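You operate a simulated robot arm through the tools that you are given. There is no shell and no other tool. Be economical: measure what you need, move in short steps, check, and stop when the job is done.

Carry out the task below with a simulated two-armed robot. There is one attempt and no reset: what you move stays moved.

## Task
Take the divider from the back of the air bench and put it on the beige layer sheet on the top of the belt bench. Take the green pear punnet and leave it on the shelf of the tool stand. Press the white counter button two times. Put one of the cherry tomatoes from the crate stand top in the blue punnet. Take the large red apple and leave it in the green parts bin. Stack the front carton labelled "clips" from the deck of the blue trolley on top of the front carton labelled "seals". Take the small carton from the clear end of the packing bench and leave it on the shelf of the steel desk. Any order will do. Set down upright: divider, green pear punnet, small carton.

The check looks at the end state, three seconds after you hand in, the way a careful person would. Anything else that was tipped, shoved, dropped, spilled or broken makes it a failure. Lids that push on must go on centred and level and be pressed home; caps that screw on are set level and turned clockwise until they are tight. Flat cloth is picked up by pressing the open fingertips on it (5 to 10 N) and closing them slowly along it; thin cloth reads only 2 to 8 mm in the jaws.

## Robot
Two 7-joint arms with two-finger parallel grippers on one trunk, on a base that drives. Base frame: it is fixed to the floor where the robot stands at the start and does not move with it; the origin is under the middle of the robot, x ahead of it, y to its left, z up; the surface under the hand at the start is at about z = 0.86. Readings come in m, degrees, newtons and seconds.
The left shoulder is at the start at [0.11, 0.169, 1.429], the right one opposite. With the tool pointing down near the work surface each hand reaches from about 0.44 to 0.74 m from the robot's upright axis, wherever it stands, measured 20 degrees to its own side. Places, roughly: blue punnet (13x13x6 cm) [-3, -1.6, 0.9]; cherry tomato (4x4x3 cm) [-3.1, -0.7, 1]; divider (16x5x10 cm) [0.8, -0.2, 0.9]; front carton [-2.5, 0.25, 0.75]; green parts bin (13x15x8 cm) [-3.6, -0.7, 0.9]; green pear punnet [-1.25, -1.75, 1]; large red apple (7x7x6 cm) [-3, -0.6, 0.4]; layer sheet (33x24x1 cm) [2.6, -0.5, 0.9]; shelf of the steel desk [-1.2, -1.8, 0.4]; shelf of the tool stand (40x23 cm) [2.22, -3.1, 0.16]; small carton [-3.25, -2.25, 1]; white counter button [-3, -1.3, 0.9]. Payload 1.57 kg a hand.
The tool frame of a hand sits at the grasp point between the pads (the TCP): z along the fingers, y along the line on which they close. The tips reach 0.03 m beyond it. The gripper opens to 0.08 m. The fingers are 0.017 m wide and 0.012 m thick; the gripper's body (0.04 by 0.082 m) begins 0.08 m behind the TCP.
Orientation is that of the tool frame in the base frame, as [roll, pitch, yaw] about the fixed x, y, z axes, in that order (R = Rz(yaw) Ry(pitch) Rx(roll)). With the fingers straight down and closing along the base's y, the tool's x points along the base's -x, its y along +y and its z along -z.

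## Interface
- The arms move only by the tool jog_arm. It takes "left_plan", "right_plan" or both (then of equal length, played together; a hand with none holds still); each is a list of rows, each a list of 7 numbers: the shift along the base's x, y, z in mm, then the turn, a rotation vector about the base's x, y, z in degrees, then the opening, from 0 (shut) to 1 (fully open). In form: [[dx, dy, dz, rx, ry, rz, fingers], ...]. A call has 1 to 8 rows; each row is the pose to reach, as a shift and turn from the pose commanded when the call began. A row lasts 0.2 s, in which the tool goes at most 0.05 m and 8.6 degrees; a call with a longer step from one row to the next is refused whole, and so is a gripper value outside its range. A pose out of reach is approached as far as the arm can. The call stops where the force on the tool passes 40 N (or 10 N more than at its start, if that is more) or the arm is blocked; 0.2 s more then pass. Each finger travels about 0.072 m/s and halts on what it meets, pressing with about 22 N; the grip force reading is that of the motor and also rises with nothing between the fingers. The clock runs only during rows and for 0.2 s after the last one: add rows that repeat a pose to give the fingers time. The reply holds the time, the measured pose of the TCP, the force on the tool along the base axes, the opening and the grip force, in the units named above and with some noise, with the torque about the TCP (base axes, N m) and any sound that the robot's microphone picked up.
- Cameras (640 x 400 px; columns grow to the right, rows downward): "scene" is now at [0.1585, -0.0189, 1.6174]; the picture's right is [-0.25, -0.97, 0.00], its down [-0.66, 0.17, -0.73] and it looks along [0.71, -0.18, -0.69] (base axes); focal length 262 px, centre (320, 200). "left" rides on the left gripper at [0.072, 0.007, -0.122] in its tool frame; the picture's right is [-0.09, 1.00, 0.00], its down [-0.84, -0.08, -0.54] and it looks along [-0.54, -0.05, 0.84] (tool axes); focal length 238 px, centre (320, 200). "right" rides on the right gripper at [0.072, -0.007, -0.122] in its tool frame; the picture's right is [0.09, 1.00, 0.00], its down [-0.84, 0.08, -0.54] and it looks along [-0.54, 0.05, 0.84] (tool axes); focal length 238 px, centre (320, 200). There is no depth. A picture from a camera that has moved, and an enlarged one, comes with that camera's place and axes in the base frame and with its lens.
- camera(camera): a new picture of that camera. No time passes.
- slide_trunk(by): slides the trunk up (or, below 0, down) by that many m; the arms and the scene camera ride with it, the base frame stays. It gives what a move gives, with no picture.
- base_move(legs): drives the robot by 1 to 6 legs, each [ahead, left, turn to the left] in m, m and degrees, along the robot's own axes; the way and the turn of a leg run together, so that a leg with both is an arc; at most 1.5 m and 180 degrees a leg. The arms and the cameras ride along, it lands a little off, and it stops where it bumps. It gives what a move gives.
- aim_head(pan, tilt): turns the head with the scene camera to pan (to the left, within 86 degrees either way) and tilt (down, from -29 to 69), counted from straight ahead of the robot. It gives what a move gives.
- close_up(camera, box): a new picture of the part [left, top, right, bottom] of that camera's present view, enlarged. No time passes.
- finish_job(): hands the job in; it is judged then, once.

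Work in short steps. Places have to be worked out from the pictures, the camera data and where the tool is seen: move nearer, look again, correct. Check each grasp and each placing, and mend what went wrong. You have 196 turns and 176 pictures in all, those below and enlarged ones among them. Open the grippers and draw the arms clear of the work before you hand the job in, unless the task says otherwise; then end with one line.

The tools are called after "Emit:" as a command line: name --argument value ..., lists and objects as JSON in quotes. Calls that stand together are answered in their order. jog_arm: Moves the arms, as the interface text tells. Its arguments: {"type":"object","properties":{"left_plan":{"type":"array"},"right_plan":{"type":"array"}},"required":[]} The other tools are called the same way: slide_trunk (by) slides the trunk up or down; base_move (legs) drives the base; aim_head (pan, tilt) turns the head that bears the scene camera; camera (camera) takes a picture; close_up (camera, box) takes an enlarged picture of a part of a camera's view; finish_job () hands the job in.

At the start:

```text
time: 0.0
left_eef_pos: [0.7092, 0.0576, 1.1453]
left_orientation: [179.9, 0.0, 180.0]
left_ft_force: [0.1, -0.1, -0.5]
left_wrist_torque: [0.0, 0.03, 0.0]
left_finger_gap: 0.0801
left_grasp_force: 0.0
right_eef_pos: [0.5834, -0.402, 1.1672]
right_orientation: [180.0, 0.0, 179.9]
right_ft_force: [-0.8, -0.5, -0.7]
right_wrist_torque: [0.01, -0.02, -0.01]
right_finger_gap: 0.0798
right_grasp_force: 0.0
trunk travel left (down, up): [-0.743, 0.147]
robot x, y, heading: [0.0003, 0.0011, 0.1]
head pan, tilt: [-14.3, 43.2]
```

scene: 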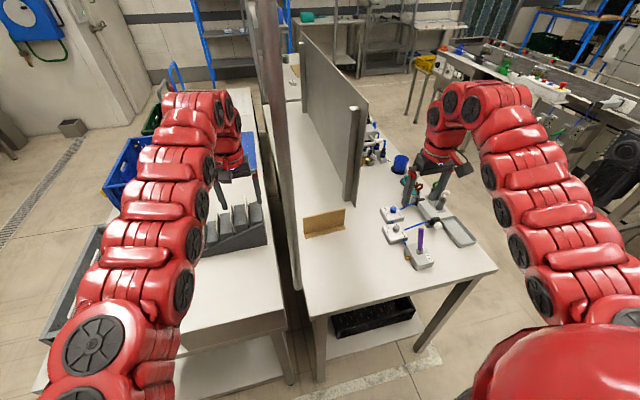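
right: 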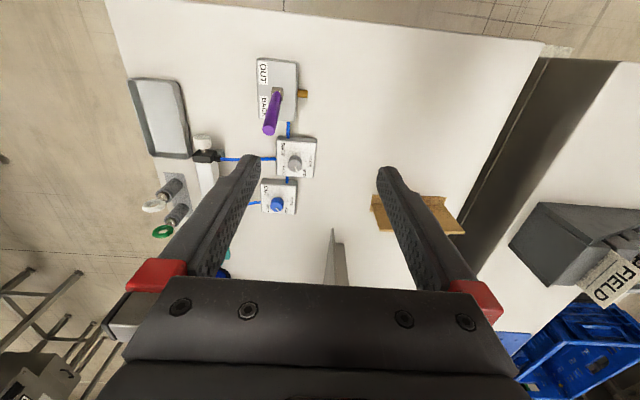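
left: 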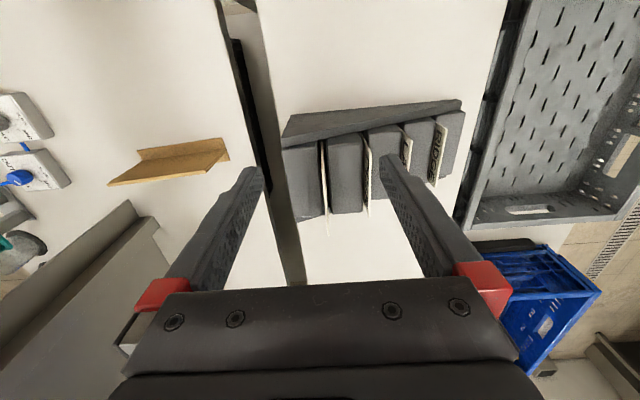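

The divider looks like the tan L-shaped piece on the bench ahead, near (0.8,-0.2). I look at it enlarged.

Emit:
close_up --camera "scene" --box '[270, 170, 400, 270]'

Emit:
close_up --camera "left" --box '[80, 100, 280, 225]'

```text
4.00 times, centred on (335, 220) of scene
camera zoom: at [0.1585, -0.0189, 1.6174], right [-0.25, -0.97, 0.0], down [-0.66, 0.17, -0.73], along [0.71, -0.18, -0.69], focal length 1050 px, centre (260, 120)
```

zoom: 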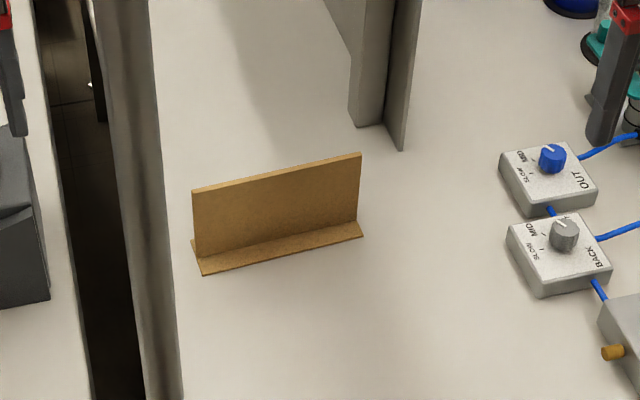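

```text
3.20 times, centred on (180, 162) of left
camera zoom: at [0.6374, 0.0637, 1.2673], right [0.09, 1.0, 0.0], down [0.84, -0.08, 0.54], along [0.54, -0.05, -0.84], focal length 763 px, centre (768, 320)
```

zoom: 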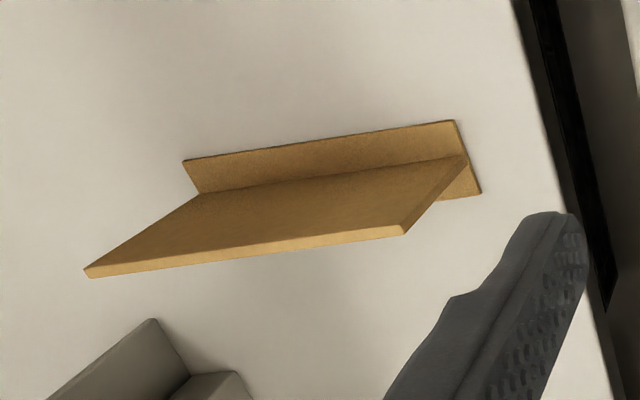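

The divider's upright plate runs nearly along y, centre about (0.769, -0.19), top at z≈0.96; a pole stands near (0.57,-0.05). I drive 0.1 m ahead and start turning the right hand by 90°.

Emit:
base_move --legs '[[0.1, 0, 0]]'

Emit:
jog_arm --right_plan '[[0, 0, 0, 0, 0, 8.5, 1], [0, 0, 0, 0, 0, 17, 1], [0, 0, 0, 0, 0, 25.5, 1], [0, 0, 0, 0, 0, 34, 1], [0, 0, 0, 0, 0, 42.5, 1], [0, 0, 0, 0, 0, 51, 1], [0, 0, 0, 0, 0, 59.5, 1], [0, 0, 0, 0, 0, 68, 1]]'

```text
time: 1.1
left_eef_pos: [0.8079, 0.0572, 1.1452]
left_orientation: [180.0, -0.1, 180.0]
left_ft_force: [-0.1, -0.2, 0.4]
left_wrist_torque: [0.02, -0.01, 0.0]
left_finger_gap: 0.0798
left_grasp_force: 0.1
right_eef_pos: [0.6822, -0.4033, 1.1674]
right_orientation: [-179.9, -0.1, 179.8]
right_ft_force: [0.4, -0.2, 0.0]
right_wrist_torque: [0.0, -0.01, 0.0]
right_finger_gap: 0.0798
right_grasp_force: 0.0
trunk travel left (down, up): [-0.743, 0.147]
robot x, y, heading: [0.1015, 0.0014, 0.1]
head pan, tilt: [-14.3, 43.2]
```

```text
time: 3.0
left_eef_pos: [0.8079, 0.0561, 1.1447]
left_orientation: [180.0, 0.1, -180.0]
left_ft_force: [0.0, -0.1, 0.3]
left_wrist_torque: [0.05, 0.02, -0.02]
left_finger_gap: 0.0799
left_grasp_force: 0.0
right_eef_pos: [0.6828, -0.4038, 1.1665]
right_orientation: [-180.0, 0.0, -111.9]
right_ft_force: [0.2, 0.4, -0.1]
right_wrist_torque: [0.0, -0.04, -0.01]
right_finger_gap: 0.0802
right_grasp_force: 0.1
trunk travel left (down, up): [-0.743, 0.147]
robot x, y, heading: [0.1004, 0.0037, -0.0]
head pan, tilt: [-14.3, 43.2]
```

Turning works; I finish the turn and bring the hand above the plate, staying high, then look.

Emit:
jog_arm --right_plan '[[14, 36, -8, 0, 0, 6, 1], [28, 71, -16, 0, 0, 12, 1], [43, 107, -24, 0, 0, 18, 1], [57, 142, -32, 0, 0, 24.5, 1], [71, 178, -40, 0, 0, 24.5, 1], [86, 214, -50, 0, 0, 24.5, 1], [86, 214, -50, 0, 0, 24.5, 1]]'

Emit:
camera --camera "right"

Emit:
camera --camera "scene"

```text
time: 4.5
left_eef_pos: [0.8086, 0.0551, 1.1458]
left_orientation: [179.9, 0.0, 179.9]
left_ft_force: [-0.5, -0.2, -0.2]
left_wrist_torque: [0.04, 0.01, 0.01]
left_finger_gap: 0.0798
left_grasp_force: 0.1
right_eef_pos: [0.7672, -0.1889, 1.1156]
right_orientation: [-180.0, 0.0, -87.7]
right_ft_force: [0.4, 0.0, 0.0]
right_wrist_torque: [0.01, 0.01, 0.04]
right_finger_gap: 0.08
right_grasp_force: 0.0
trunk travel left (down, up): [-0.743, 0.147]
robot x, y, heading: [0.0992, 0.0013, 0.1]
head pan, tilt: [-14.3, 43.2]
```

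```text
170 pictures are left
camera right: at [0.7776, -0.2614, 1.2376], right [-0.99, -0.13, 0.0], down [-0.11, 0.83, 0.54], along [-0.07, 0.54, -0.84], focal length 238 px, centre (320, 200)
```

right: 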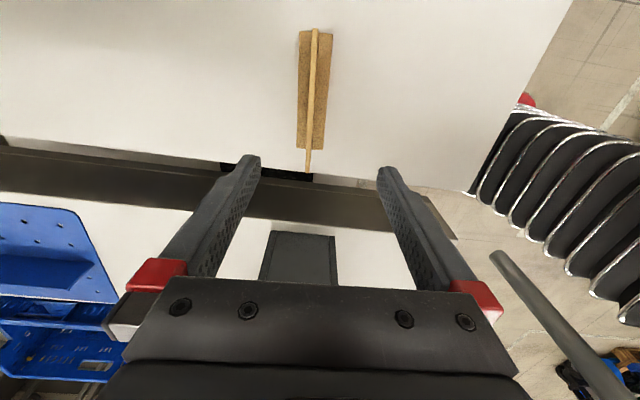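

```text
169 pictures are left
camera scene: at [0.2571, -0.02, 1.6175], right [-0.25, -0.97, 0.0], down [-0.66, 0.17, -0.73], along [0.71, -0.18, -0.69], focal length 262 px, centre (320, 200)
```

scene: 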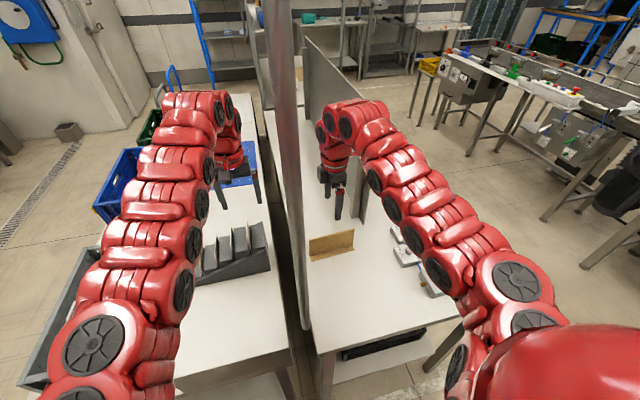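

From the wrist view the plate centre is near (0.781,-0.197), turned about 4°. I correct and descend so that the pads straddle it, then close.

Emit:
jog_arm --right_plan '[[14, -8, -20, 0, 0, 1.5, 1], [14, -8, -60, 0, 0, 1.5, 1], [14, -8, -100, 0, 0, 1.5, 1], [14, -8, -140, 0, 0, 1.5, 1], [14, -8, -173, 0, 0, 1.5, 1], [14, -8, -173, 0, 0, 1.5, 1]]'

Emit:
camera --camera "right"

```text
time: 6.0
left_eef_pos: [0.8081, 0.0561, 1.1459]
left_orientation: [180.0, 0.0, 179.8]
left_ft_force: [-0.7, -1.0, -0.5]
left_wrist_torque: [0.01, 0.0, 0.0]
left_finger_gap: 0.0801
left_grasp_force: 0.0
right_eef_pos: [0.7822, -0.1985, 0.9411]
right_orientation: [-179.9, 0.0, -86.1]
right_ft_force: [-0.2, 0.0, 1.1]
right_wrist_torque: [0.0, 0.01, 0.04]
right_finger_gap: 0.0798
right_grasp_force: 0.0
trunk travel left (down, up): [-0.743, 0.147]
robot x, y, heading: [0.0976, -0.0025, -0.1]
head pan, tilt: [-14.3, 43.2]
```

```text
168 pictures are left
camera right: at [0.7945, -0.2707, 1.0637], right [-0.99, -0.16, 0.0], down [-0.13, 0.83, 0.54], along [-0.09, 0.53, -0.84], focal length 238 px, centre (320, 200)
```

right: 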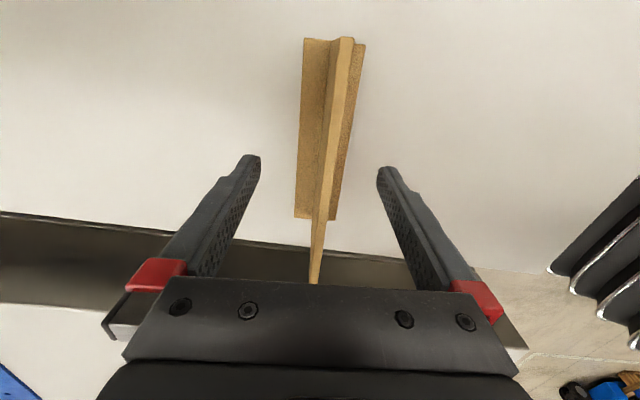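

The plate is centred between the fingers and aligned. I close.

Emit:
jog_arm --right_plan '[[0, 0, 0, 0, 0, 0, 0.5], [0, 0, 0, 0, 0, 0, 0], [0, 0, 0, 0, 0, 0, 0], [0, 0, 0, 0, 0, 0, 0], [0, 0, 0, 0, 0, 0, 0]]'

Emit:
jog_arm --right_plan '[[0, 0, 40, 0, 0, 0, 0], [0, 0, 80, 0, 0, 0, 0], [0, 0, 125, 0, 0, 0, 0], [0, 0, 170, 0, 0, 0, 0], [0, 0, 210, 0, 0, 0, 0]]'

Emit:
camera --camera "right"

```text
time: 7.2
left_eef_pos: [0.8088, 0.0567, 1.1456]
left_orientation: [-180.0, 0.0, 180.0]
left_ft_force: [0.1, 0.2, 0.0]
left_wrist_torque: [0.0, 0.0, -0.01]
left_finger_gap: 0.08
left_grasp_force: 0.0
right_eef_pos: [0.7826, -0.1984, 0.9423]
right_orientation: [180.0, 0.0, -86.2]
right_ft_force: [-0.1, -0.6, -0.2]
right_wrist_torque: [-0.04, -0.01, 0.0]
right_finger_gap: 0.0052
right_grasp_force: 22.2
trunk travel left (down, up): [-0.743, 0.147]
robot x, y, heading: [0.1012, -0.0014, -0.2]
head pan, tilt: [-14.3, 43.2]
```

```text
time: 8.3
left_eef_pos: [0.8075, 0.0561, 1.1465]
left_orientation: [180.0, -0.1, 179.9]
left_ft_force: [-0.8, 0.8, 0.3]
left_wrist_torque: [0.02, 0.0, -0.02]
left_finger_gap: 0.0801
left_grasp_force: 0.1
right_eef_pos: [0.7813, -0.1964, 1.1532]
right_orientation: [-180.0, -0.1, -86.2]
right_ft_force: [0.6, 0.4, 0.3]
right_wrist_torque: [-0.04, 0.02, 0.02]
right_finger_gap: 0.0051
right_grasp_force: 22.1
trunk travel left (down, up): [-0.743, 0.147]
robot x, y, heading: [0.1002, 0.0009, -0.1]
head pan, tilt: [-14.3, 43.2]
```

```text
167 pictures are left
camera right: at [0.7935, -0.2691, 1.275], right [-0.99, -0.16, 0.0], down [-0.13, 0.83, 0.54], along [-0.09, 0.54, -0.84], focal length 238 px, centre (320, 200)
```

right: 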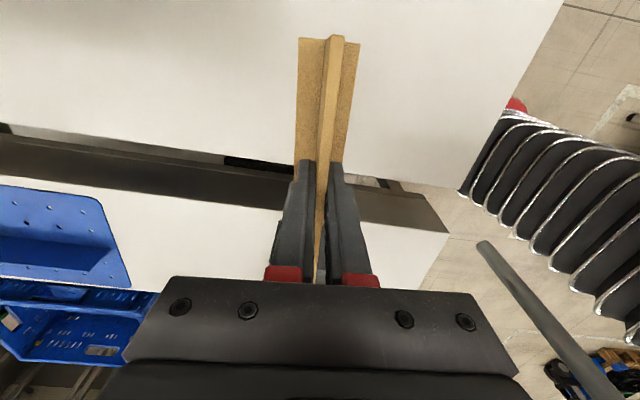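

Held firmly at 5 mm. I back away from the bench, then look ahead and to the right to find the route to the belt bench.

Emit:
base_move --legs '[[-0.6, 0, 0]]'

Emit:
aim_head --pan -30 --tilt 15

Emit:
camera --camera "scene"

Emit:
aim_head --pan -85 --tilt 20

Emit:
camera --camera "scene"

```text
time: 11.7
left_eef_pos: [0.2078, 0.0586, 1.1443]
left_orientation: [-179.9, 0.0, -179.8]
left_ft_force: [0.0, 0.3, -0.1]
left_wrist_torque: [-0.02, -0.02, 0.03]
left_finger_gap: 0.0799
left_grasp_force: 0.1
right_eef_pos: [0.184, -0.1942, 1.1517]
right_orientation: [-179.9, 0.0, -85.9]
right_ft_force: [0.4, -0.2, 0.2]
right_wrist_torque: [0.03, -0.03, -0.02]
right_finger_gap: 0.0054
right_grasp_force: 21.9
trunk travel left (down, up): [-0.743, 0.147]
robot x, y, heading: [-0.5043, -0.0014, 0.1]
head pan, tilt: [-14.3, 43.2]
```

```text
time: 12.7
left_eef_pos: [0.2087, 0.0571, 1.1451]
left_orientation: [-179.9, 0.0, -180.0]
left_ft_force: [-1.2, -0.2, 0.1]
left_wrist_torque: [-0.02, -0.01, -0.02]
left_finger_gap: 0.0799
left_grasp_force: 0.1
right_eef_pos: [0.1842, -0.1955, 1.1531]
right_orientation: [-180.0, -0.1, -85.9]
right_ft_force: [-0.2, -0.2, -1.2]
right_wrist_torque: [0.0, 0.01, 0.01]
right_finger_gap: 0.0053
right_grasp_force: 22.1
trunk travel left (down, up): [-0.743, 0.147]
robot x, y, heading: [-0.5032, -0.0014, 0.2]
head pan, tilt: [-30.0, 15.0]
```

```text
166 pictures are left
camera scene: at [-0.3413, -0.0451, 1.6616], right [-0.5, -0.87, 0.0], down [-0.23, 0.13, -0.97], along [0.84, -0.48, -0.26], focal length 262 px, centre (320, 200)
```

scene: 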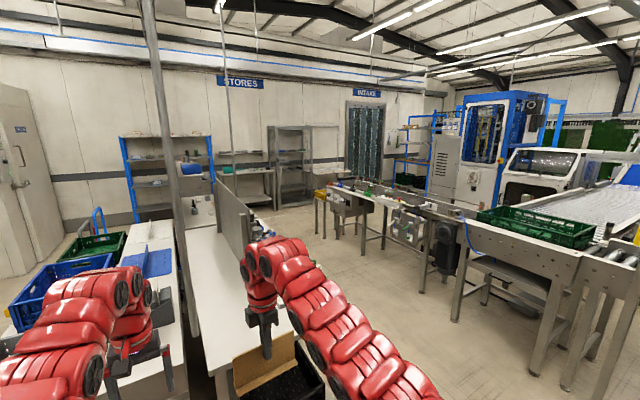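

```text
time: 13.9
left_eef_pos: [0.2064, 0.0592, 1.1456]
left_orientation: [-180.0, 0.0, -179.8]
left_ft_force: [0.0, 0.9, 0.0]
left_wrist_torque: [-0.01, -0.01, -0.04]
left_finger_gap: 0.0799
left_grasp_force: 0.0
right_eef_pos: [0.1827, -0.1946, 1.1524]
right_orientation: [-180.0, 0.0, -85.8]
right_ft_force: [-0.2, 0.8, 0.4]
right_wrist_torque: [0.0, 0.0, -0.02]
right_finger_gap: 0.0053
right_grasp_force: 21.7
trunk travel left (down, up): [-0.743, 0.147]
robot x, y, heading: [-0.5028, 0.0012, -0.1]
head pan, tilt: [-85.0, 20.0]
```

```text
165 pictures are left
camera scene: at [-0.4142, -0.0914, 1.6536], right [-1.0, -0.09, 0.0], down [-0.03, 0.34, -0.94], along [0.08, -0.94, -0.34], focal length 262 px, centre (320, 200)
```

scene: 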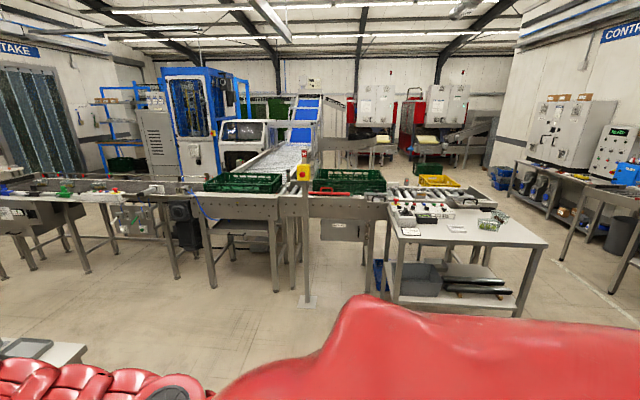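

The aisle between the air bench (edge y≈-0.7) and the long line (y≈-1.9) is free. I raise the trunk, sidestep to y≈-1.3 and drive up the aisle, then look.

Emit:
slide_trunk --by 0.12

Emit:
base_move --legs '[[0, -1.3, 0], [1.5, 0, 0]]'

Emit:
aim_head --pan 20 --tilt 25

Emit:
camera --camera "scene"

```text
time: 15.4
left_eef_pos: [0.2086, 0.0572, 1.2645]
left_orientation: [179.9, 0.0, -180.0]
left_ft_force: [-0.4, 0.4, -0.2]
left_wrist_torque: [0.02, 0.02, 0.03]
left_finger_gap: 0.0798
left_grasp_force: 0.1
right_eef_pos: [0.1828, -0.1953, 1.2721]
right_orientation: [180.0, 0.0, -85.9]
right_ft_force: [-0.3, 0.2, -0.3]
right_wrist_torque: [-0.01, 0.01, 0.01]
right_finger_gap: 0.0051
right_grasp_force: 21.7
trunk travel left (down, up): [-0.863, 0.027]
robot x, y, heading: [-0.5045, -0.0018, -0.0]
head pan, tilt: [-85.0, 20.0]
```

```text
time: 29.0
left_eef_pos: [1.7102, -1.2353, 1.2643]
left_orientation: [-180.0, 0.0, -179.7]
left_ft_force: [0.2, 0.3, 0.5]
left_wrist_torque: [0.03, 0.04, -0.01]
left_finger_gap: 0.0801
left_grasp_force: 0.1
right_eef_pos: [1.6867, -1.4893, 1.2724]
right_orientation: [180.0, 0.0, -85.6]
right_ft_force: [-0.3, -0.2, 0.9]
right_wrist_torque: [0.01, 0.01, -0.01]
right_finger_gap: 0.0052
right_grasp_force: 21.7
trunk travel left (down, up): [-0.863, 0.027]
robot x, y, heading: [1.0002, -1.3013, 0.3]
head pan, tilt: [-85.0, 20.0]
```

```text
time: 30.8
left_eef_pos: [1.7112, -1.2357, 1.2631]
left_orientation: [180.0, 0.0, -179.7]
left_ft_force: [-0.2, 0.1, -0.3]
left_wrist_torque: [-0.01, 0.01, 0.0]
left_finger_gap: 0.08
left_grasp_force: 0.1
right_eef_pos: [1.687, -1.4891, 1.2731]
right_orientation: [-180.0, 0.0, -85.8]
right_ft_force: [0.8, -0.5, -1.5]
right_wrist_torque: [-0.03, -0.03, -0.02]
right_finger_gap: 0.005
right_grasp_force: 21.7
trunk travel left (down, up): [-0.863, 0.027]
robot x, y, heading: [1.0038, -1.2939, 0.1]
head pan, tilt: [20.0, 25.0]
```

```text
164 pictures are left
camera scene: at [1.1673, -1.2626, 1.7655], right [0.35, -0.94, 0.0], down [-0.4, -0.15, -0.91], along [0.85, 0.31, -0.42], focal length 262 px, centre (320, 200)
```

scene: 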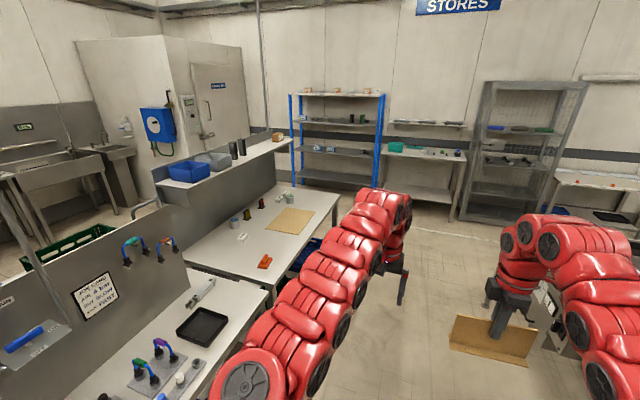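

The beige layer sheet is at about (2.61,-0.51) on the next bench, front edge y≈-0.71. I drive on to x≈2.4 and turn left to face it, then look.

Emit:
base_move --legs '[[1.38, 0, 0], [0, 0, 90]]'

Emit:
aim_head --pan -12 --tilt 45

Emit:
camera --camera "scene"

Emit:
camera --camera "right"

```text
time: 41.5
left_eef_pos: [2.3662, -0.5783, 1.2652]
left_orientation: [-180.0, 0.0, -92.1]
left_ft_force: [0.6, 0.4, 0.2]
left_wrist_torque: [-0.01, 0.0, -0.01]
left_finger_gap: 0.0801
left_grasp_force: 0.0
right_eef_pos: [2.6185, -0.6142, 1.2718]
right_orientation: [-180.0, 0.0, 1.8]
right_ft_force: [0.5, -0.3, -0.5]
right_wrist_torque: [0.0, -0.01, -0.03]
right_finger_gap: 0.0051
right_grasp_force: 22.5
trunk travel left (down, up): [-0.863, 0.027]
robot x, y, heading: [2.3994, -1.2889, 87.9]
head pan, tilt: [20.0, 25.0]
```

```text
time: 42.5
left_eef_pos: [2.3669, -0.5781, 1.2656]
left_orientation: [180.0, 0.0, -92.2]
left_ft_force: [-0.6, -0.1, -0.4]
left_wrist_torque: [0.01, 0.03, -0.04]
left_finger_gap: 0.0802
left_grasp_force: 0.0
right_eef_pos: [2.6185, -0.6134, 1.2719]
right_orientation: [180.0, 0.0, 1.9]
right_ft_force: [-0.1, 1.5, 0.8]
right_wrist_torque: [0.04, 0.04, 0.01]
right_finger_gap: 0.005
right_grasp_force: 22.0
trunk travel left (down, up): [-0.863, 0.027]
robot x, y, heading: [2.3998, -1.292, 87.8]
head pan, tilt: [-12.0, 45.0]
```

```text
163 pictures are left
camera scene: at [2.4177, -1.1284, 1.7349], right [0.97, -0.24, 0.0], down [-0.17, -0.69, -0.71], along [0.17, 0.69, -0.71], focal length 262 px, centre (320, 200)
```

scene: 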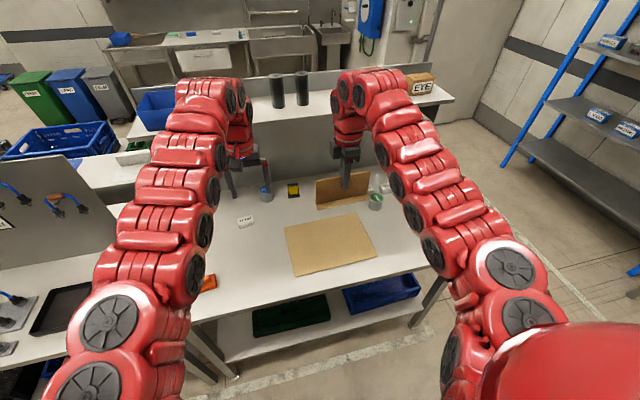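

```text
162 pictures are left
camera right: at [2.6902, -0.6064, 1.3943], right [0.12, -0.99, 0.0], down [-0.83, -0.1, 0.54], along [-0.54, -0.07, -0.84], focal length 238 px, centre (320, 200)
```

right: 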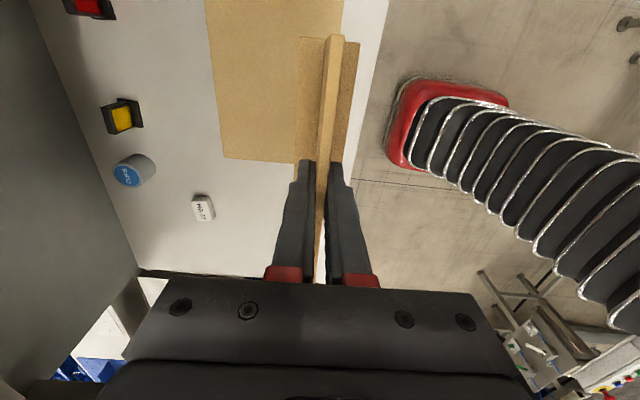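

Sheet spans x 2.445–2.762, y −0.64…−0.405, centre (2.604,−0.522), square to the axes. I drive in 0.13 m and lower the trunk.

Emit:
base_move --legs '[[0.13, 0, 2]]'

Emit:
slide_trunk --by -0.12

```text
time: 43.7
left_eef_pos: [2.3438, -0.4514, 1.2664]
left_orientation: [179.9, 0.1, -90.1]
left_ft_force: [-0.2, 0.5, 0.8]
left_wrist_torque: [0.05, -0.02, -0.01]
left_finger_gap: 0.0801
left_grasp_force: 0.1
right_eef_pos: [2.5962, -0.4768, 1.2719]
right_orientation: [-179.9, 0.0, 3.8]
right_ft_force: [-0.4, -0.5, -0.5]
right_wrist_torque: [0.01, -0.01, -0.01]
right_finger_gap: 0.0051
right_grasp_force: 22.0
trunk travel left (down, up): [-0.863, 0.027]
robot x, y, heading: [2.4008, -1.1577, 89.9]
head pan, tilt: [-12.0, 45.0]
```

```text
time: 45.2
left_eef_pos: [2.3438, -0.4489, 1.1464]
left_orientation: [180.0, 0.1, -90.2]
left_ft_force: [0.7, -0.4, 0.8]
left_wrist_torque: [0.04, 0.0, 0.0]
left_finger_gap: 0.08
left_grasp_force: 0.1
right_eef_pos: [2.5973, -0.4759, 1.1519]
right_orientation: [-179.9, 0.0, 3.8]
right_ft_force: [0.9, 0.0, 0.1]
right_wrist_torque: [-0.02, -0.01, 0.02]
right_finger_gap: 0.0051
right_grasp_force: 21.7
trunk travel left (down, up): [-0.743, 0.147]
robot x, y, heading: [2.3984, -1.16, 89.9]
head pan, tilt: [-12.0, 45.0]
```

I move over the sheet centre, square the yaw, and lower to just above the sheet.

Emit:
jog_arm --right_plan '[[3, -20, -20, 0, 0, -2, 0], [6, -40, -55, 0, 0, -4, 0], [6, -46, -95, 0, 0, -4, 0], [6, -46, -135, 0, 0, -4, 0], [6, -46, -170, 0, 0, -4, 0], [6, -46, -187, 0, 0, -4, 0], [6, -46, -187, 0, 0, -4, 0]]'

Emit:
camera --camera "right"

Emit:
camera --camera "scene"

```text
time: 46.8
left_eef_pos: [2.3436, -0.4497, 1.1446]
left_orientation: [-180.0, -0.1, -90.1]
left_ft_force: [0.1, -0.2, 0.3]
left_wrist_torque: [-0.04, 0.02, -0.01]
left_finger_gap: 0.08
left_grasp_force: 0.0
right_eef_pos: [2.6026, -0.5221, 0.9648]
right_orientation: [179.9, 0.0, -0.2]
right_ft_force: [-0.4, 0.8, 0.0]
right_wrist_torque: [0.03, 0.0, 0.03]
right_finger_gap: 0.0052
right_grasp_force: 22.1
right hand out of reach, approached as far as the arm can: row 3, 4
trunk travel left (down, up): [-0.743, 0.147]
robot x, y, heading: [2.3966, -1.1591, 89.9]
head pan, tilt: [-12.0, 45.0]
```

```text
161 pictures are left
camera right: at [2.6742, -0.5173, 1.0869], right [0.09, -1.0, 0.0], down [-0.84, -0.07, 0.54], along [-0.54, -0.05, -0.84], focal length 238 px, centre (320, 200)
```

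right: 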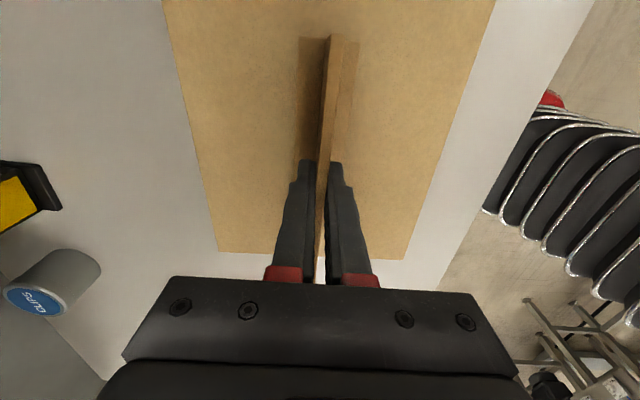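

```text
160 pictures are left
camera scene: at [2.4149, -0.9968, 1.6149], right [0.98, -0.21, 0.0], down [-0.15, -0.69, -0.71], along [0.15, 0.69, -0.71], focal length 262 px, centre (320, 200)
```

scene: 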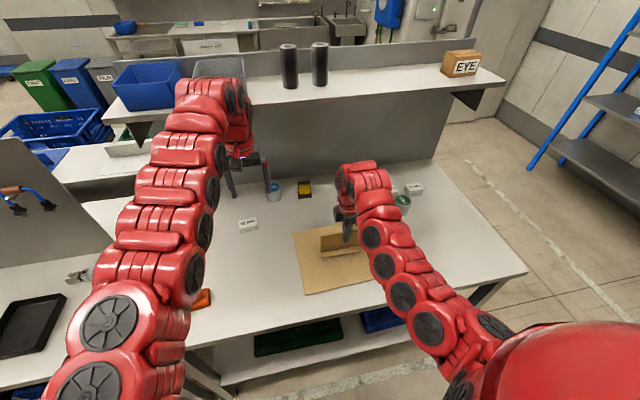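

Well over the sheet; I lower in small steps until contact shows.

Emit:
jog_arm --right_plan '[[0, 0, -5, 0, 0, 0, 0], [0, 0, -10, 0, 0, 0, 0], [0, 0, -14, 0, 0, 0, 0], [0, 0, -14, 0, 0, 0, 0]]'

```text
time: 47.8
left_eef_pos: [2.3443, -0.4491, 1.1446]
left_orientation: [180.0, 0.0, -90.1]
left_ft_force: [0.7, 0.2, -0.4]
left_wrist_torque: [0.0, 0.01, -0.01]
left_finger_gap: 0.0801
left_grasp_force: 0.0
right_eef_pos: [2.6033, -0.5211, 0.9522]
right_orientation: [-180.0, 0.0, -0.2]
right_ft_force: [-0.6, 0.3, 0.0]
right_wrist_torque: [0.02, 0.01, 0.01]
right_finger_gap: 0.0052
right_grasp_force: 21.5
trunk travel left (down, up): [-0.743, 0.147]
robot x, y, heading: [2.4017, -1.1597, 89.8]
head pan, tilt: [-12.0, 45.0]
```

Emit:
jog_arm --right_plan '[[0, 0, -2, 0, 0, 0, 0], [0, 0, -4, 0, 0, 0, 0], [0, 0, -6, 0, 0, 0, 0], [0, 0, -8, 0, 0, 0, 0], [0, 0, -8, 0, 0, 0, 0]]'

```text
time: 49.0
left_eef_pos: [2.3441, -0.4497, 1.1466]
left_orientation: [180.0, 0.1, -90.1]
left_ft_force: [0.5, -0.2, 0.1]
left_wrist_torque: [0.0, 0.0, -0.05]
left_finger_gap: 0.08
left_grasp_force: 0.1
right_eef_pos: [2.6022, -0.521, 0.9448]
right_orientation: [-179.8, 0.0, -0.3]
right_ft_force: [1.0, 4.7, 20.6]
right_wrist_torque: [0.13, -0.01, -0.02]
right_finger_gap: 0.0053
right_grasp_force: 22.3
trunk travel left (down, up): [-0.743, 0.147]
robot x, y, heading: [2.3981, -1.1599, 89.9]
head pan, tilt: [-12.0, 45.0]
```

Contact (20 N). I ease up 2 mm, open, and rise.

Emit:
jog_arm --right_plan '[[0, 0, 2, 0, 0, 0, 0], [0, 0, 2, 0, 0, 0, 0.3], [0, 0, 2, 0, 0, 0, 0.6], [0, 0, 2, 0, 0, 0, 0.8], [0, 0, 2, 0, 0, 0, 0.8]]'

Emit:
jog_arm --right_plan '[[0, 0, 40, 0, 0, 0, 0.8], [0, 0, 80, 0, 0, 0, 0.8], [0, 0, 120, 0, 0, 0, 0.8], [0, 0, 165, 0, 0, 0, 0.8], [0, 0, 210, 0, 0, 0, 0.8]]'

Emit:
camera --camera "right"

```text
time: 50.2
left_eef_pos: [2.3449, -0.4495, 1.1453]
left_orientation: [180.0, 0.0, -90.2]
left_ft_force: [-0.6, 0.4, -0.2]
left_wrist_torque: [0.02, 0.02, 0.0]
left_finger_gap: 0.0799
left_grasp_force: 0.1
right_eef_pos: [2.6018, -0.5221, 0.9452]
right_orientation: [179.9, -0.1, -0.3]
right_ft_force: [0.3, 0.0, 0.2]
right_wrist_torque: [0.0, 0.01, -0.01]
right_finger_gap: 0.064
right_grasp_force: 0.2
trunk travel left (down, up): [-0.743, 0.147]
robot x, y, heading: [2.3988, -1.1566, 89.8]
head pan, tilt: [-12.0, 45.0]
```

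```text
time: 51.4
left_eef_pos: [2.3438, -0.4505, 1.1445]
left_orientation: [180.0, 0.0, -90.2]
left_ft_force: [0.0, 0.0, 0.2]
left_wrist_torque: [0.01, 0.01, 0.01]
left_finger_gap: 0.0802
left_grasp_force: 0.1
right_eef_pos: [2.6025, -0.5234, 1.1553]
right_orientation: [179.9, 0.0, -0.2]
right_ft_force: [-0.4, -0.5, -0.1]
right_wrist_torque: [0.02, -0.02, 0.03]
right_finger_gap: 0.0636
right_grasp_force: 0.0
right hand out of reach, approached as far as the arm can: row 2, 3
trunk travel left (down, up): [-0.743, 0.147]
robot x, y, heading: [2.399, -1.1588, 89.8]
head pan, tilt: [-12.0, 45.0]
```

```text
159 pictures are left
camera right: at [2.6741, -0.5179, 1.2768], right [0.09, -1.0, 0.0], down [-0.84, -0.07, 0.54], along [-0.54, -0.05, -0.84], focal length 238 px, centre (320, 200)
```

right: 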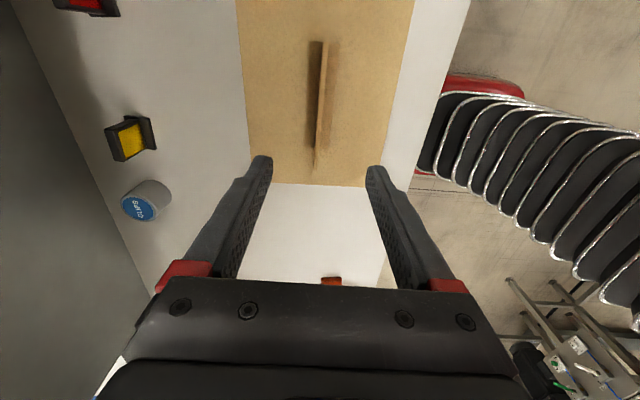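

Divider stands upright on the sheet. I back off, turn to face +x, and look south-east for the tool stand route.

Emit:
base_move --legs '[[-0.2, 0, 0], [0, 0, -120]]'

Emit:
aim_head --pan -40 --tilt 15

Emit:
camera --camera "scene"

Emit:
aim_head --pan 20 --tilt 15

Emit:
camera --camera "scene"

```text
time: 58.0
left_eef_pos: [3.0396, -1.6658, 1.1449]
left_orientation: [180.0, 0.1, 149.9]
left_ft_force: [-0.2, 0.5, 0.2]
left_wrist_torque: [0.03, 0.01, 0.0]
left_finger_gap: 0.0802
left_grasp_force: 0.1
right_eef_pos: [2.8496, -1.8525, 1.1543]
right_orientation: [-179.9, 0.1, -120.2]
right_ft_force: [-0.1, -0.4, -0.1]
right_wrist_torque: [0.03, 0.01, 0.0]
right_finger_gap: 0.064
right_grasp_force: 0.0
trunk travel left (down, up): [-0.743, 0.147]
robot x, y, heading: [2.4002, -1.3564, -29.9]
head pan, tilt: [-12.0, 45.0]
```

```text
time: 59.0
left_eef_pos: [3.0407, -1.6655, 1.1433]
left_orientation: [180.0, 0.0, 149.9]
left_ft_force: [0.0, -0.1, -0.5]
left_wrist_torque: [-0.01, -0.01, -0.01]
left_finger_gap: 0.0799
left_grasp_force: 0.1
right_eef_pos: [2.8495, -1.8524, 1.1543]
right_orientation: [180.0, 0.1, -120.2]
right_ft_force: [-0.1, -0.5, 0.1]
right_wrist_torque: [0.0, 0.0, 0.01]
right_finger_gap: 0.0642
right_grasp_force: 0.0
trunk travel left (down, up): [-0.743, 0.147]
robot x, y, heading: [2.3994, -1.3553, -30.4]
head pan, tilt: [-40.0, 15.0]
```

```text
158 pictures are left
camera scene: at [2.4984, -1.4851, 1.6616], right [-0.94, -0.34, 0.0], down [-0.09, 0.24, -0.97], along [0.33, -0.91, -0.26], focal length 262 px, centre (320, 200)
```

scene: 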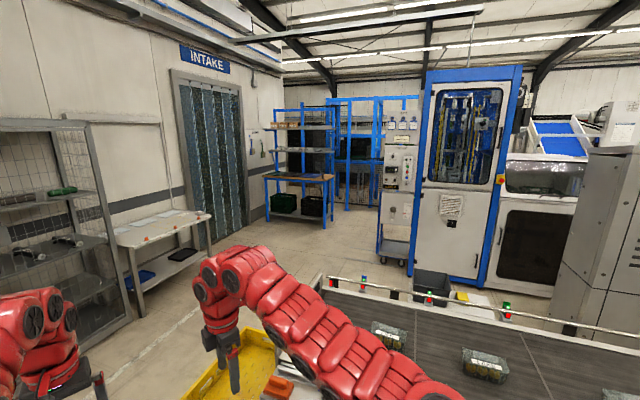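

```text
time: 60.3
left_eef_pos: [3.0419, -1.6651, 1.1453]
left_orientation: [-180.0, -0.1, 149.8]
left_ft_force: [0.2, -0.3, -0.4]
left_wrist_torque: [-0.03, -0.02, -0.01]
left_finger_gap: 0.0801
left_grasp_force: 0.1
right_eef_pos: [2.848, -1.8526, 1.1542]
right_orientation: [-180.0, 0.0, -120.1]
right_ft_force: [0.4, -0.8, 0.0]
right_wrist_torque: [-0.02, 0.0, 0.01]
right_finger_gap: 0.0641
right_grasp_force: 0.1
trunk travel left (down, up): [-0.743, 0.147]
robot x, y, heading: [2.4002, -1.3596, -30.3]
head pan, tilt: [20.0, 15.0]
```

```text
157 pictures are left
camera scene: at [2.5584, -1.4139, 1.6617], right [-0.18, -0.98, 0.0], down [-0.25, 0.05, -0.97], along [0.95, -0.17, -0.26], focal length 262 px, centre (320, 200)
```

scene: 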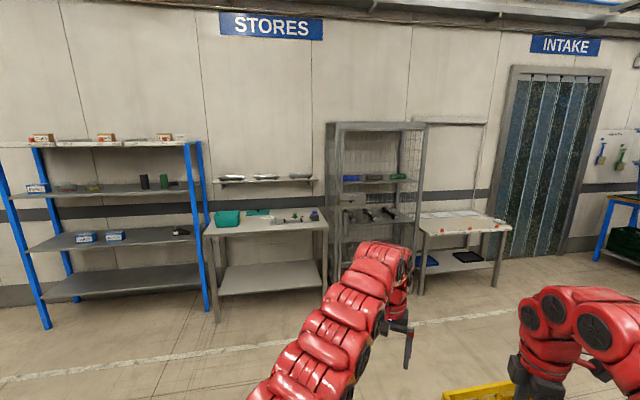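

The tool stand sits behind the belt line (to be approached round its east end later). Now I reverse along the aisle toward the steel desk to fetch the pear punnet.

Emit:
base_move --legs '[[0, 0, 30], [-1.5, 0, 0], [-1.5, 0.2, 0]]'

Emit:
aim_head --pan -86 --tilt 20

Emit:
camera --camera "scene"

```text
refused: leg 3 is longer than a leg can be; nothing moved
```

```text
time: 62.1
left_eef_pos: [3.0421, -1.6647, 1.1455]
left_orientation: [-180.0, 0.0, 149.8]
left_ft_force: [0.2, 0.6, -0.4]
left_wrist_torque: [0.01, 0.02, -0.01]
left_finger_gap: 0.0799
left_grasp_force: 0.0
right_eef_pos: [2.8488, -1.8525, 1.154]
right_orientation: [-180.0, 0.0, -120.2]
right_ft_force: [-0.6, -1.6, -0.2]
right_wrist_torque: [0.01, 0.01, 0.0]
right_finger_gap: 0.064
right_grasp_force: 0.0
trunk travel left (down, up): [-0.743, 0.147]
robot x, y, heading: [2.3983, -1.3601, -30.1]
head pan, tilt: [-85.9, 20.0]
```

```text
156 pictures are left
camera scene: at [2.4257, -1.4811, 1.6536], right [-0.9, 0.44, 0.0], down [0.15, 0.31, -0.94], along [-0.41, -0.84, -0.34], focal length 262 px, centre (320, 200)
```

scene: 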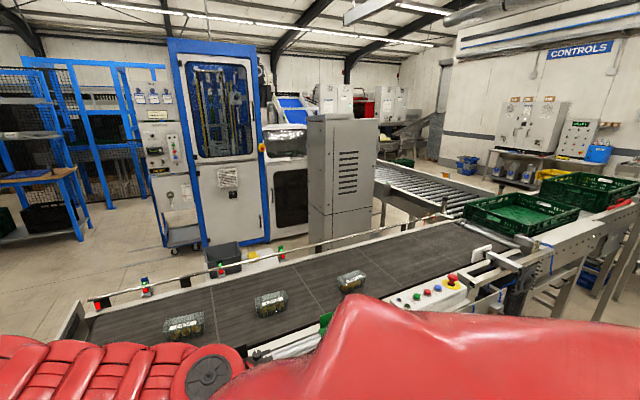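

That leg was just too long. I redo the drive with split legs.

Emit:
base_move --legs '[[0, 0, 30], [-1.48, 0, 0], [-1.48, 0.2, 0]]'

Emit:
camera --camera "scene"

```text
time: 77.9
left_eef_pos: [0.1573, -1.0911, 1.1453]
left_orientation: [-179.9, 0.0, -179.9]
left_ft_force: [0.5, -0.3, -0.4]
left_wrist_torque: [-0.01, 0.01, -0.02]
left_finger_gap: 0.0799
left_grasp_force: 0.0
right_eef_pos: [0.0855, -1.3502, 1.1537]
right_orientation: [-180.0, 0.0, -89.9]
right_ft_force: [-0.3, -0.5, -0.7]
right_wrist_torque: [0.07, -0.01, -0.01]
right_finger_gap: 0.064
right_grasp_force: 0.0
trunk travel left (down, up): [-0.743, 0.147]
robot x, y, heading: [-0.5517, -1.151, 0.1]
head pan, tilt: [-85.9, 20.0]
```

```text
155 pictures are left
camera scene: at [-0.4666, -1.2393, 1.6535], right [-1.0, -0.07, 0.0], down [-0.02, 0.34, -0.94], along [0.07, -0.94, -0.34], focal length 262 px, centre (320, 200)
```

scene: 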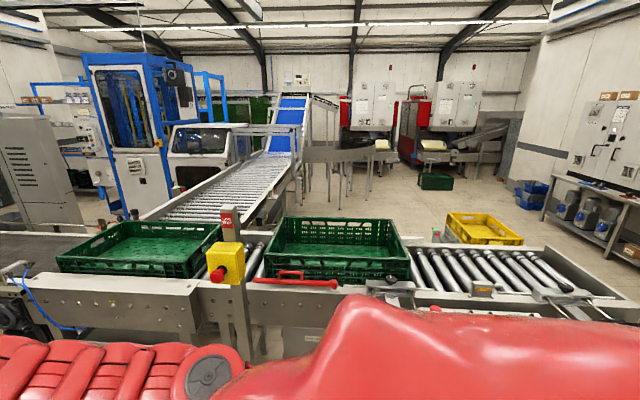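

The west part is clear. I raise the trunk a bit, back up to x≈-1.15 and turn to face the desk.

Emit:
slide_trunk --by 0.12

Emit:
base_move --legs '[[-0.6, 0.05, 0], [0, 0, -90]]'

Emit:
aim_head --pan 0 --tilt 45

Emit:
camera --camera "scene"

```text
time: 79.4
left_eef_pos: [0.1585, -1.0909, 1.2648]
left_orientation: [-179.9, 0.0, -179.9]
left_ft_force: [-0.1, 0.6, 0.4]
left_wrist_torque: [0.0, 0.01, 0.01]
left_finger_gap: 0.0802
left_grasp_force: 0.0
right_eef_pos: [0.0842, -1.3497, 1.2742]
right_orientation: [180.0, 0.0, -90.0]
right_ft_force: [0.0, 0.0, -0.9]
right_wrist_torque: [0.01, -0.01, 0.01]
right_finger_gap: 0.0641
right_grasp_force: 0.0
trunk travel left (down, up): [-0.863, 0.027]
robot x, y, heading: [-0.5505, -1.1494, -0.0]
head pan, tilt: [-85.9, 20.0]
```

```text
time: 86.5
left_eef_pos: [-1.0627, -1.8054, 1.2654]
left_orientation: [179.9, 0.0, 92.0]
left_ft_force: [0.0, -0.4, -0.4]
left_wrist_torque: [0.03, 0.03, 0.03]
left_finger_gap: 0.08
left_grasp_force: 0.0
right_eef_pos: [-1.3244, -1.7432, 1.2746]
right_orientation: [180.0, 0.0, -178.0]
right_ft_force: [-0.6, 0.5, 0.0]
right_wrist_torque: [0.03, 0.0, 0.02]
right_finger_gap: 0.064
right_grasp_force: 0.1
trunk travel left (down, up): [-0.863, 0.027]
robot x, y, heading: [-1.1439, -1.1011, -88.1]
head pan, tilt: [-85.9, 20.0]
```

```text
time: 88.1
left_eef_pos: [-1.0629, -1.8053, 1.2638]
left_orientation: [-179.9, 0.0, 92.0]
left_ft_force: [0.2, 0.4, 0.7]
left_wrist_torque: [-0.03, -0.02, -0.02]
left_finger_gap: 0.0802
left_grasp_force: 0.1
right_eef_pos: [-1.324, -1.7434, 1.2742]
right_orientation: [180.0, 0.0, -178.1]
right_ft_force: [0.5, -1.3, -0.3]
right_wrist_torque: [-0.04, -0.02, 0.0]
right_finger_gap: 0.0639
right_grasp_force: 0.1
trunk travel left (down, up): [-0.863, 0.027]
robot x, y, heading: [-1.1445, -1.1007, -87.8]
head pan, tilt: [0.0, 45.0]
```

```text
154 pictures are left
camera scene: at [-1.1406, -1.2586, 1.7349], right [-1.0, -0.03, 0.0], down [-0.02, 0.71, -0.71], along [0.02, -0.71, -0.71], focal length 262 px, centre (320, 200)
```

scene: 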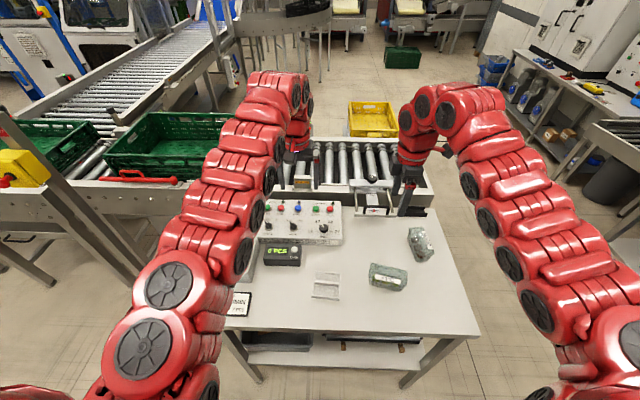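

Two punnets are on the desk; I enlarge to tell which holds green pears.

Emit:
close_up --camera "scene" --box '[350, 220, 450, 300]'

Emit:
camera --camera "right"

```text
5.00 times, centred on (400, 260) of scene
camera zoom: at [-1.1406, -1.2586, 1.7349], right [-1.0, -0.03, 0.0], down [-0.02, 0.71, -0.71], along [0.02, -0.71, -0.71], focal length 1312 px, centre (-80, -100)
```

zoom: 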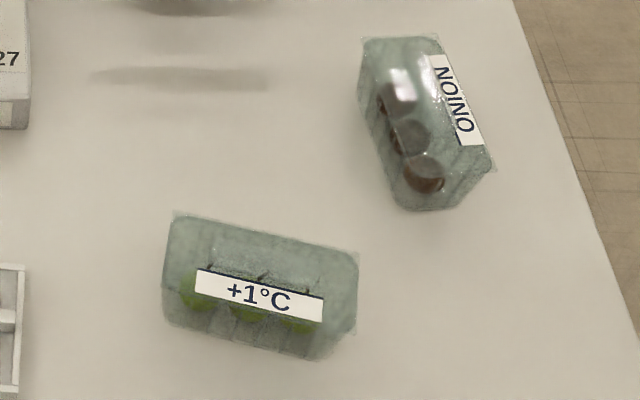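

```text
152 pictures are left
camera right: at [-1.3948, -1.7527, 1.396], right [-0.13, 0.99, 0.0], down [0.83, 0.11, 0.54], along [0.54, 0.07, -0.84], focal length 238 px, centre (320, 200)
```

right: 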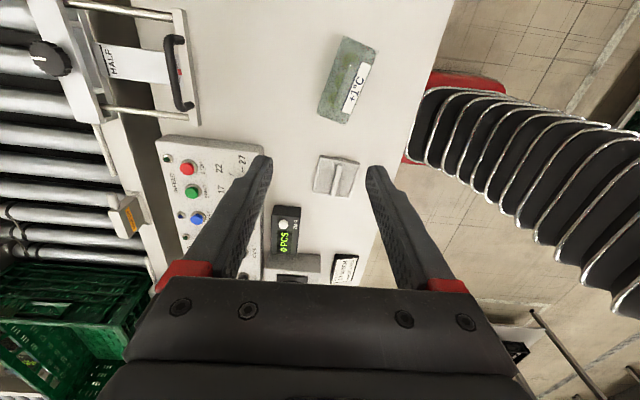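

The pear punnet is the near one (+1°C), centre about (-1.35,-1.697), long axis turned about -11°. I lower the trunk and move the right hand over it with the fingers across its width.

Emit:
slide_trunk --by -0.1

Emit:
jog_arm --right_plan '[[-10, 20, -10, 0, 0, -5, 1], [-20, 35, -30, 0, 0, -10, 1], [-26, 46, -50, 0, 0, -13, 1], [-26, 46, -50, 0, 0, -13, 1]]'

Emit:
camera --camera "right"

```text
time: 89.4
left_eef_pos: [-1.0633, -1.8049, 1.1657]
left_orientation: [180.0, 0.0, 92.0]
left_ft_force: [0.2, 0.4, -0.2]
left_wrist_torque: [0.02, 0.0, 0.02]
left_finger_gap: 0.0801
left_grasp_force: 0.0
right_eef_pos: [-1.3243, -1.7415, 1.1743]
right_orientation: [180.0, 0.0, -178.1]
right_ft_force: [0.3, 0.4, -0.8]
right_wrist_torque: [0.0, 0.02, 0.01]
right_finger_gap: 0.0639
right_grasp_force: 0.1
trunk travel left (down, up): [-0.763, 0.127]
robot x, y, heading: [-1.1446, -1.0986, -88.0]
head pan, tilt: [0.0, 45.0]
```

```text
time: 90.4
left_eef_pos: [-1.0632, -1.8057, 1.1647]
left_orientation: [179.9, 0.0, 92.0]
left_ft_force: [-0.9, -0.5, -0.2]
left_wrist_torque: [-0.01, 0.02, 0.0]
left_finger_gap: 0.0799
left_grasp_force: 0.0
right_eef_pos: [-1.3284, -1.7316, 1.1698]
right_orientation: [-180.0, 0.0, 179.5]
right_ft_force: [0.1, -0.5, -0.1]
right_wrist_torque: [-0.03, 0.0, 0.0]
right_finger_gap: 0.0801
right_grasp_force: 0.2
right hand out of reach, approached as far as the arm can: row 1, 2, 3, 4
trunk travel left (down, up): [-0.763, 0.127]
robot x, y, heading: [-1.1437, -1.0978, -87.8]
head pan, tilt: [0.0, 45.0]
```

```text
151 pictures are left
camera right: at [-1.4003, -1.7393, 1.2912], right [-0.08, 1.0, 0.0], down [0.84, 0.07, 0.54], along [0.54, 0.04, -0.84], focal length 238 px, centre (320, 200)
```

right: 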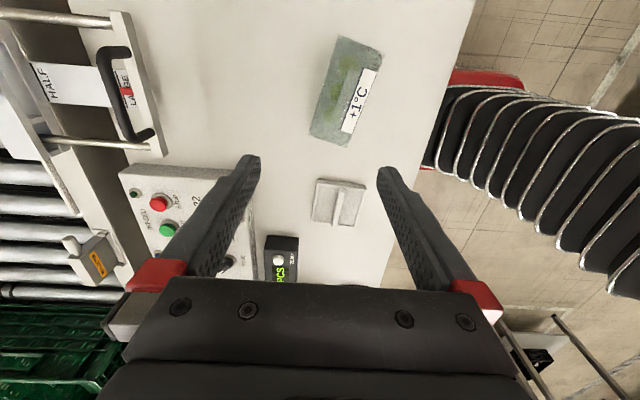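

The arm seems too folded at this height; I back the robot off 0.1 m and try again.

Emit:
base_move --legs '[[-0.1, 0, 0]]'

Emit:
jog_arm --right_plan '[[-5, -10, -30, 0, 0, -2, 1], [-10, -30, -60, 0, 0, -5, 1], [-15, -45, -70, 0, 0, -10, 1], [-22, -60, -80, 0, 0, -10.5, 1], [-22, -60, -80, 0, 0, -10.5, 1]]'

Emit:
camera --camera "right"

```text
time: 91.6
left_eef_pos: [-1.0662, -1.7078, 1.1653]
left_orientation: [180.0, 0.1, 92.0]
left_ft_force: [0.3, -0.4, -0.2]
left_wrist_torque: [0.02, -0.01, -0.03]
left_finger_gap: 0.0798
left_grasp_force: 0.0
right_eef_pos: [-1.332, -1.6344, 1.1692]
right_orientation: [179.8, 0.0, 179.5]
right_ft_force: [0.1, 0.5, 0.7]
right_wrist_torque: [-0.01, 0.0, 0.03]
right_finger_gap: 0.0801
right_grasp_force: 0.1
trunk travel left (down, up): [-0.763, 0.127]
robot x, y, heading: [-1.147, -0.9959, -87.8]
head pan, tilt: [0.0, 45.0]
```

```text
time: 92.8
left_eef_pos: [-1.067, -1.7051, 1.1653]
left_orientation: [180.0, 0.1, 91.8]
left_ft_force: [0.7, -0.6, 0.3]
left_wrist_torque: [-0.01, 0.03, -0.01]
left_finger_gap: 0.0802
left_grasp_force: 0.1
right_eef_pos: [-1.3522, -1.6932, 1.0916]
right_orientation: [-179.8, 0.0, 169.1]
right_ft_force: [-0.4, -0.1, 0.0]
right_wrist_torque: [0.0, -0.03, 0.01]
right_finger_gap: 0.0802
right_grasp_force: 0.2
trunk travel left (down, up): [-0.763, 0.127]
robot x, y, heading: [-1.1517, -1.0002, -88.0]
head pan, tilt: [0.0, 45.0]
```

```text
150 pictures are left
camera right: at [-1.4243, -1.6872, 1.2123], right [0.1, 0.99, 0.0], down [0.84, -0.08, 0.54], along [0.54, -0.06, -0.84], focal length 238 px, centre (320, 200)
```

right: 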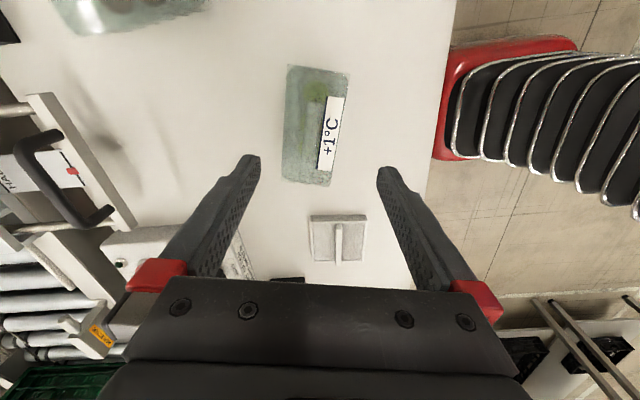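

Fingers aligned; the punnet's centre is ~10 mm toward -y. I correct and descend to tips ~0.95, looking again.

Emit:
jog_arm --right_plan '[[2, -11, -20, 0, 0, 0, 1], [2, -11, -60, 0, 0, 0, 1], [2, -11, -90, 0, 0, 0, 1], [2, -11, -90, 0, 0, 0, 1]]'

Emit:
camera --camera "right"

```text
time: 93.8
left_eef_pos: [-1.066, -1.7068, 1.1644]
left_orientation: [-180.0, 0.0, 92.1]
left_ft_force: [-0.1, -0.5, 0.0]
left_wrist_torque: [0.0, 0.02, 0.0]
left_finger_gap: 0.0799
left_grasp_force: 0.0
right_eef_pos: [-1.3506, -1.7039, 0.9969]
right_orientation: [180.0, 0.0, 169.1]
right_ft_force: [-0.1, -0.7, -0.3]
right_wrist_torque: [0.01, 0.01, 0.0]
right_finger_gap: 0.0798
right_grasp_force: 0.0
trunk travel left (down, up): [-0.763, 0.127]
robot x, y, heading: [-1.1484, -1.0014, -88.0]
head pan, tilt: [0.0, 45.0]
```

```text
149 pictures are left
camera right: at [-1.4228, -1.699, 1.1193], right [0.1, 0.99, 0.0], down [0.84, -0.08, 0.54], along [0.54, -0.05, -0.84], focal length 238 px, centre (320, 200)
```

right: 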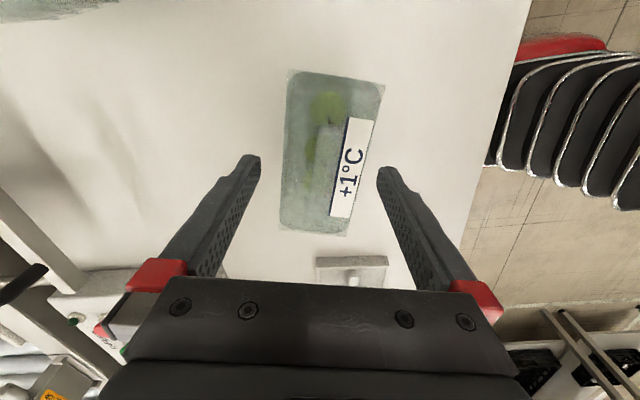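

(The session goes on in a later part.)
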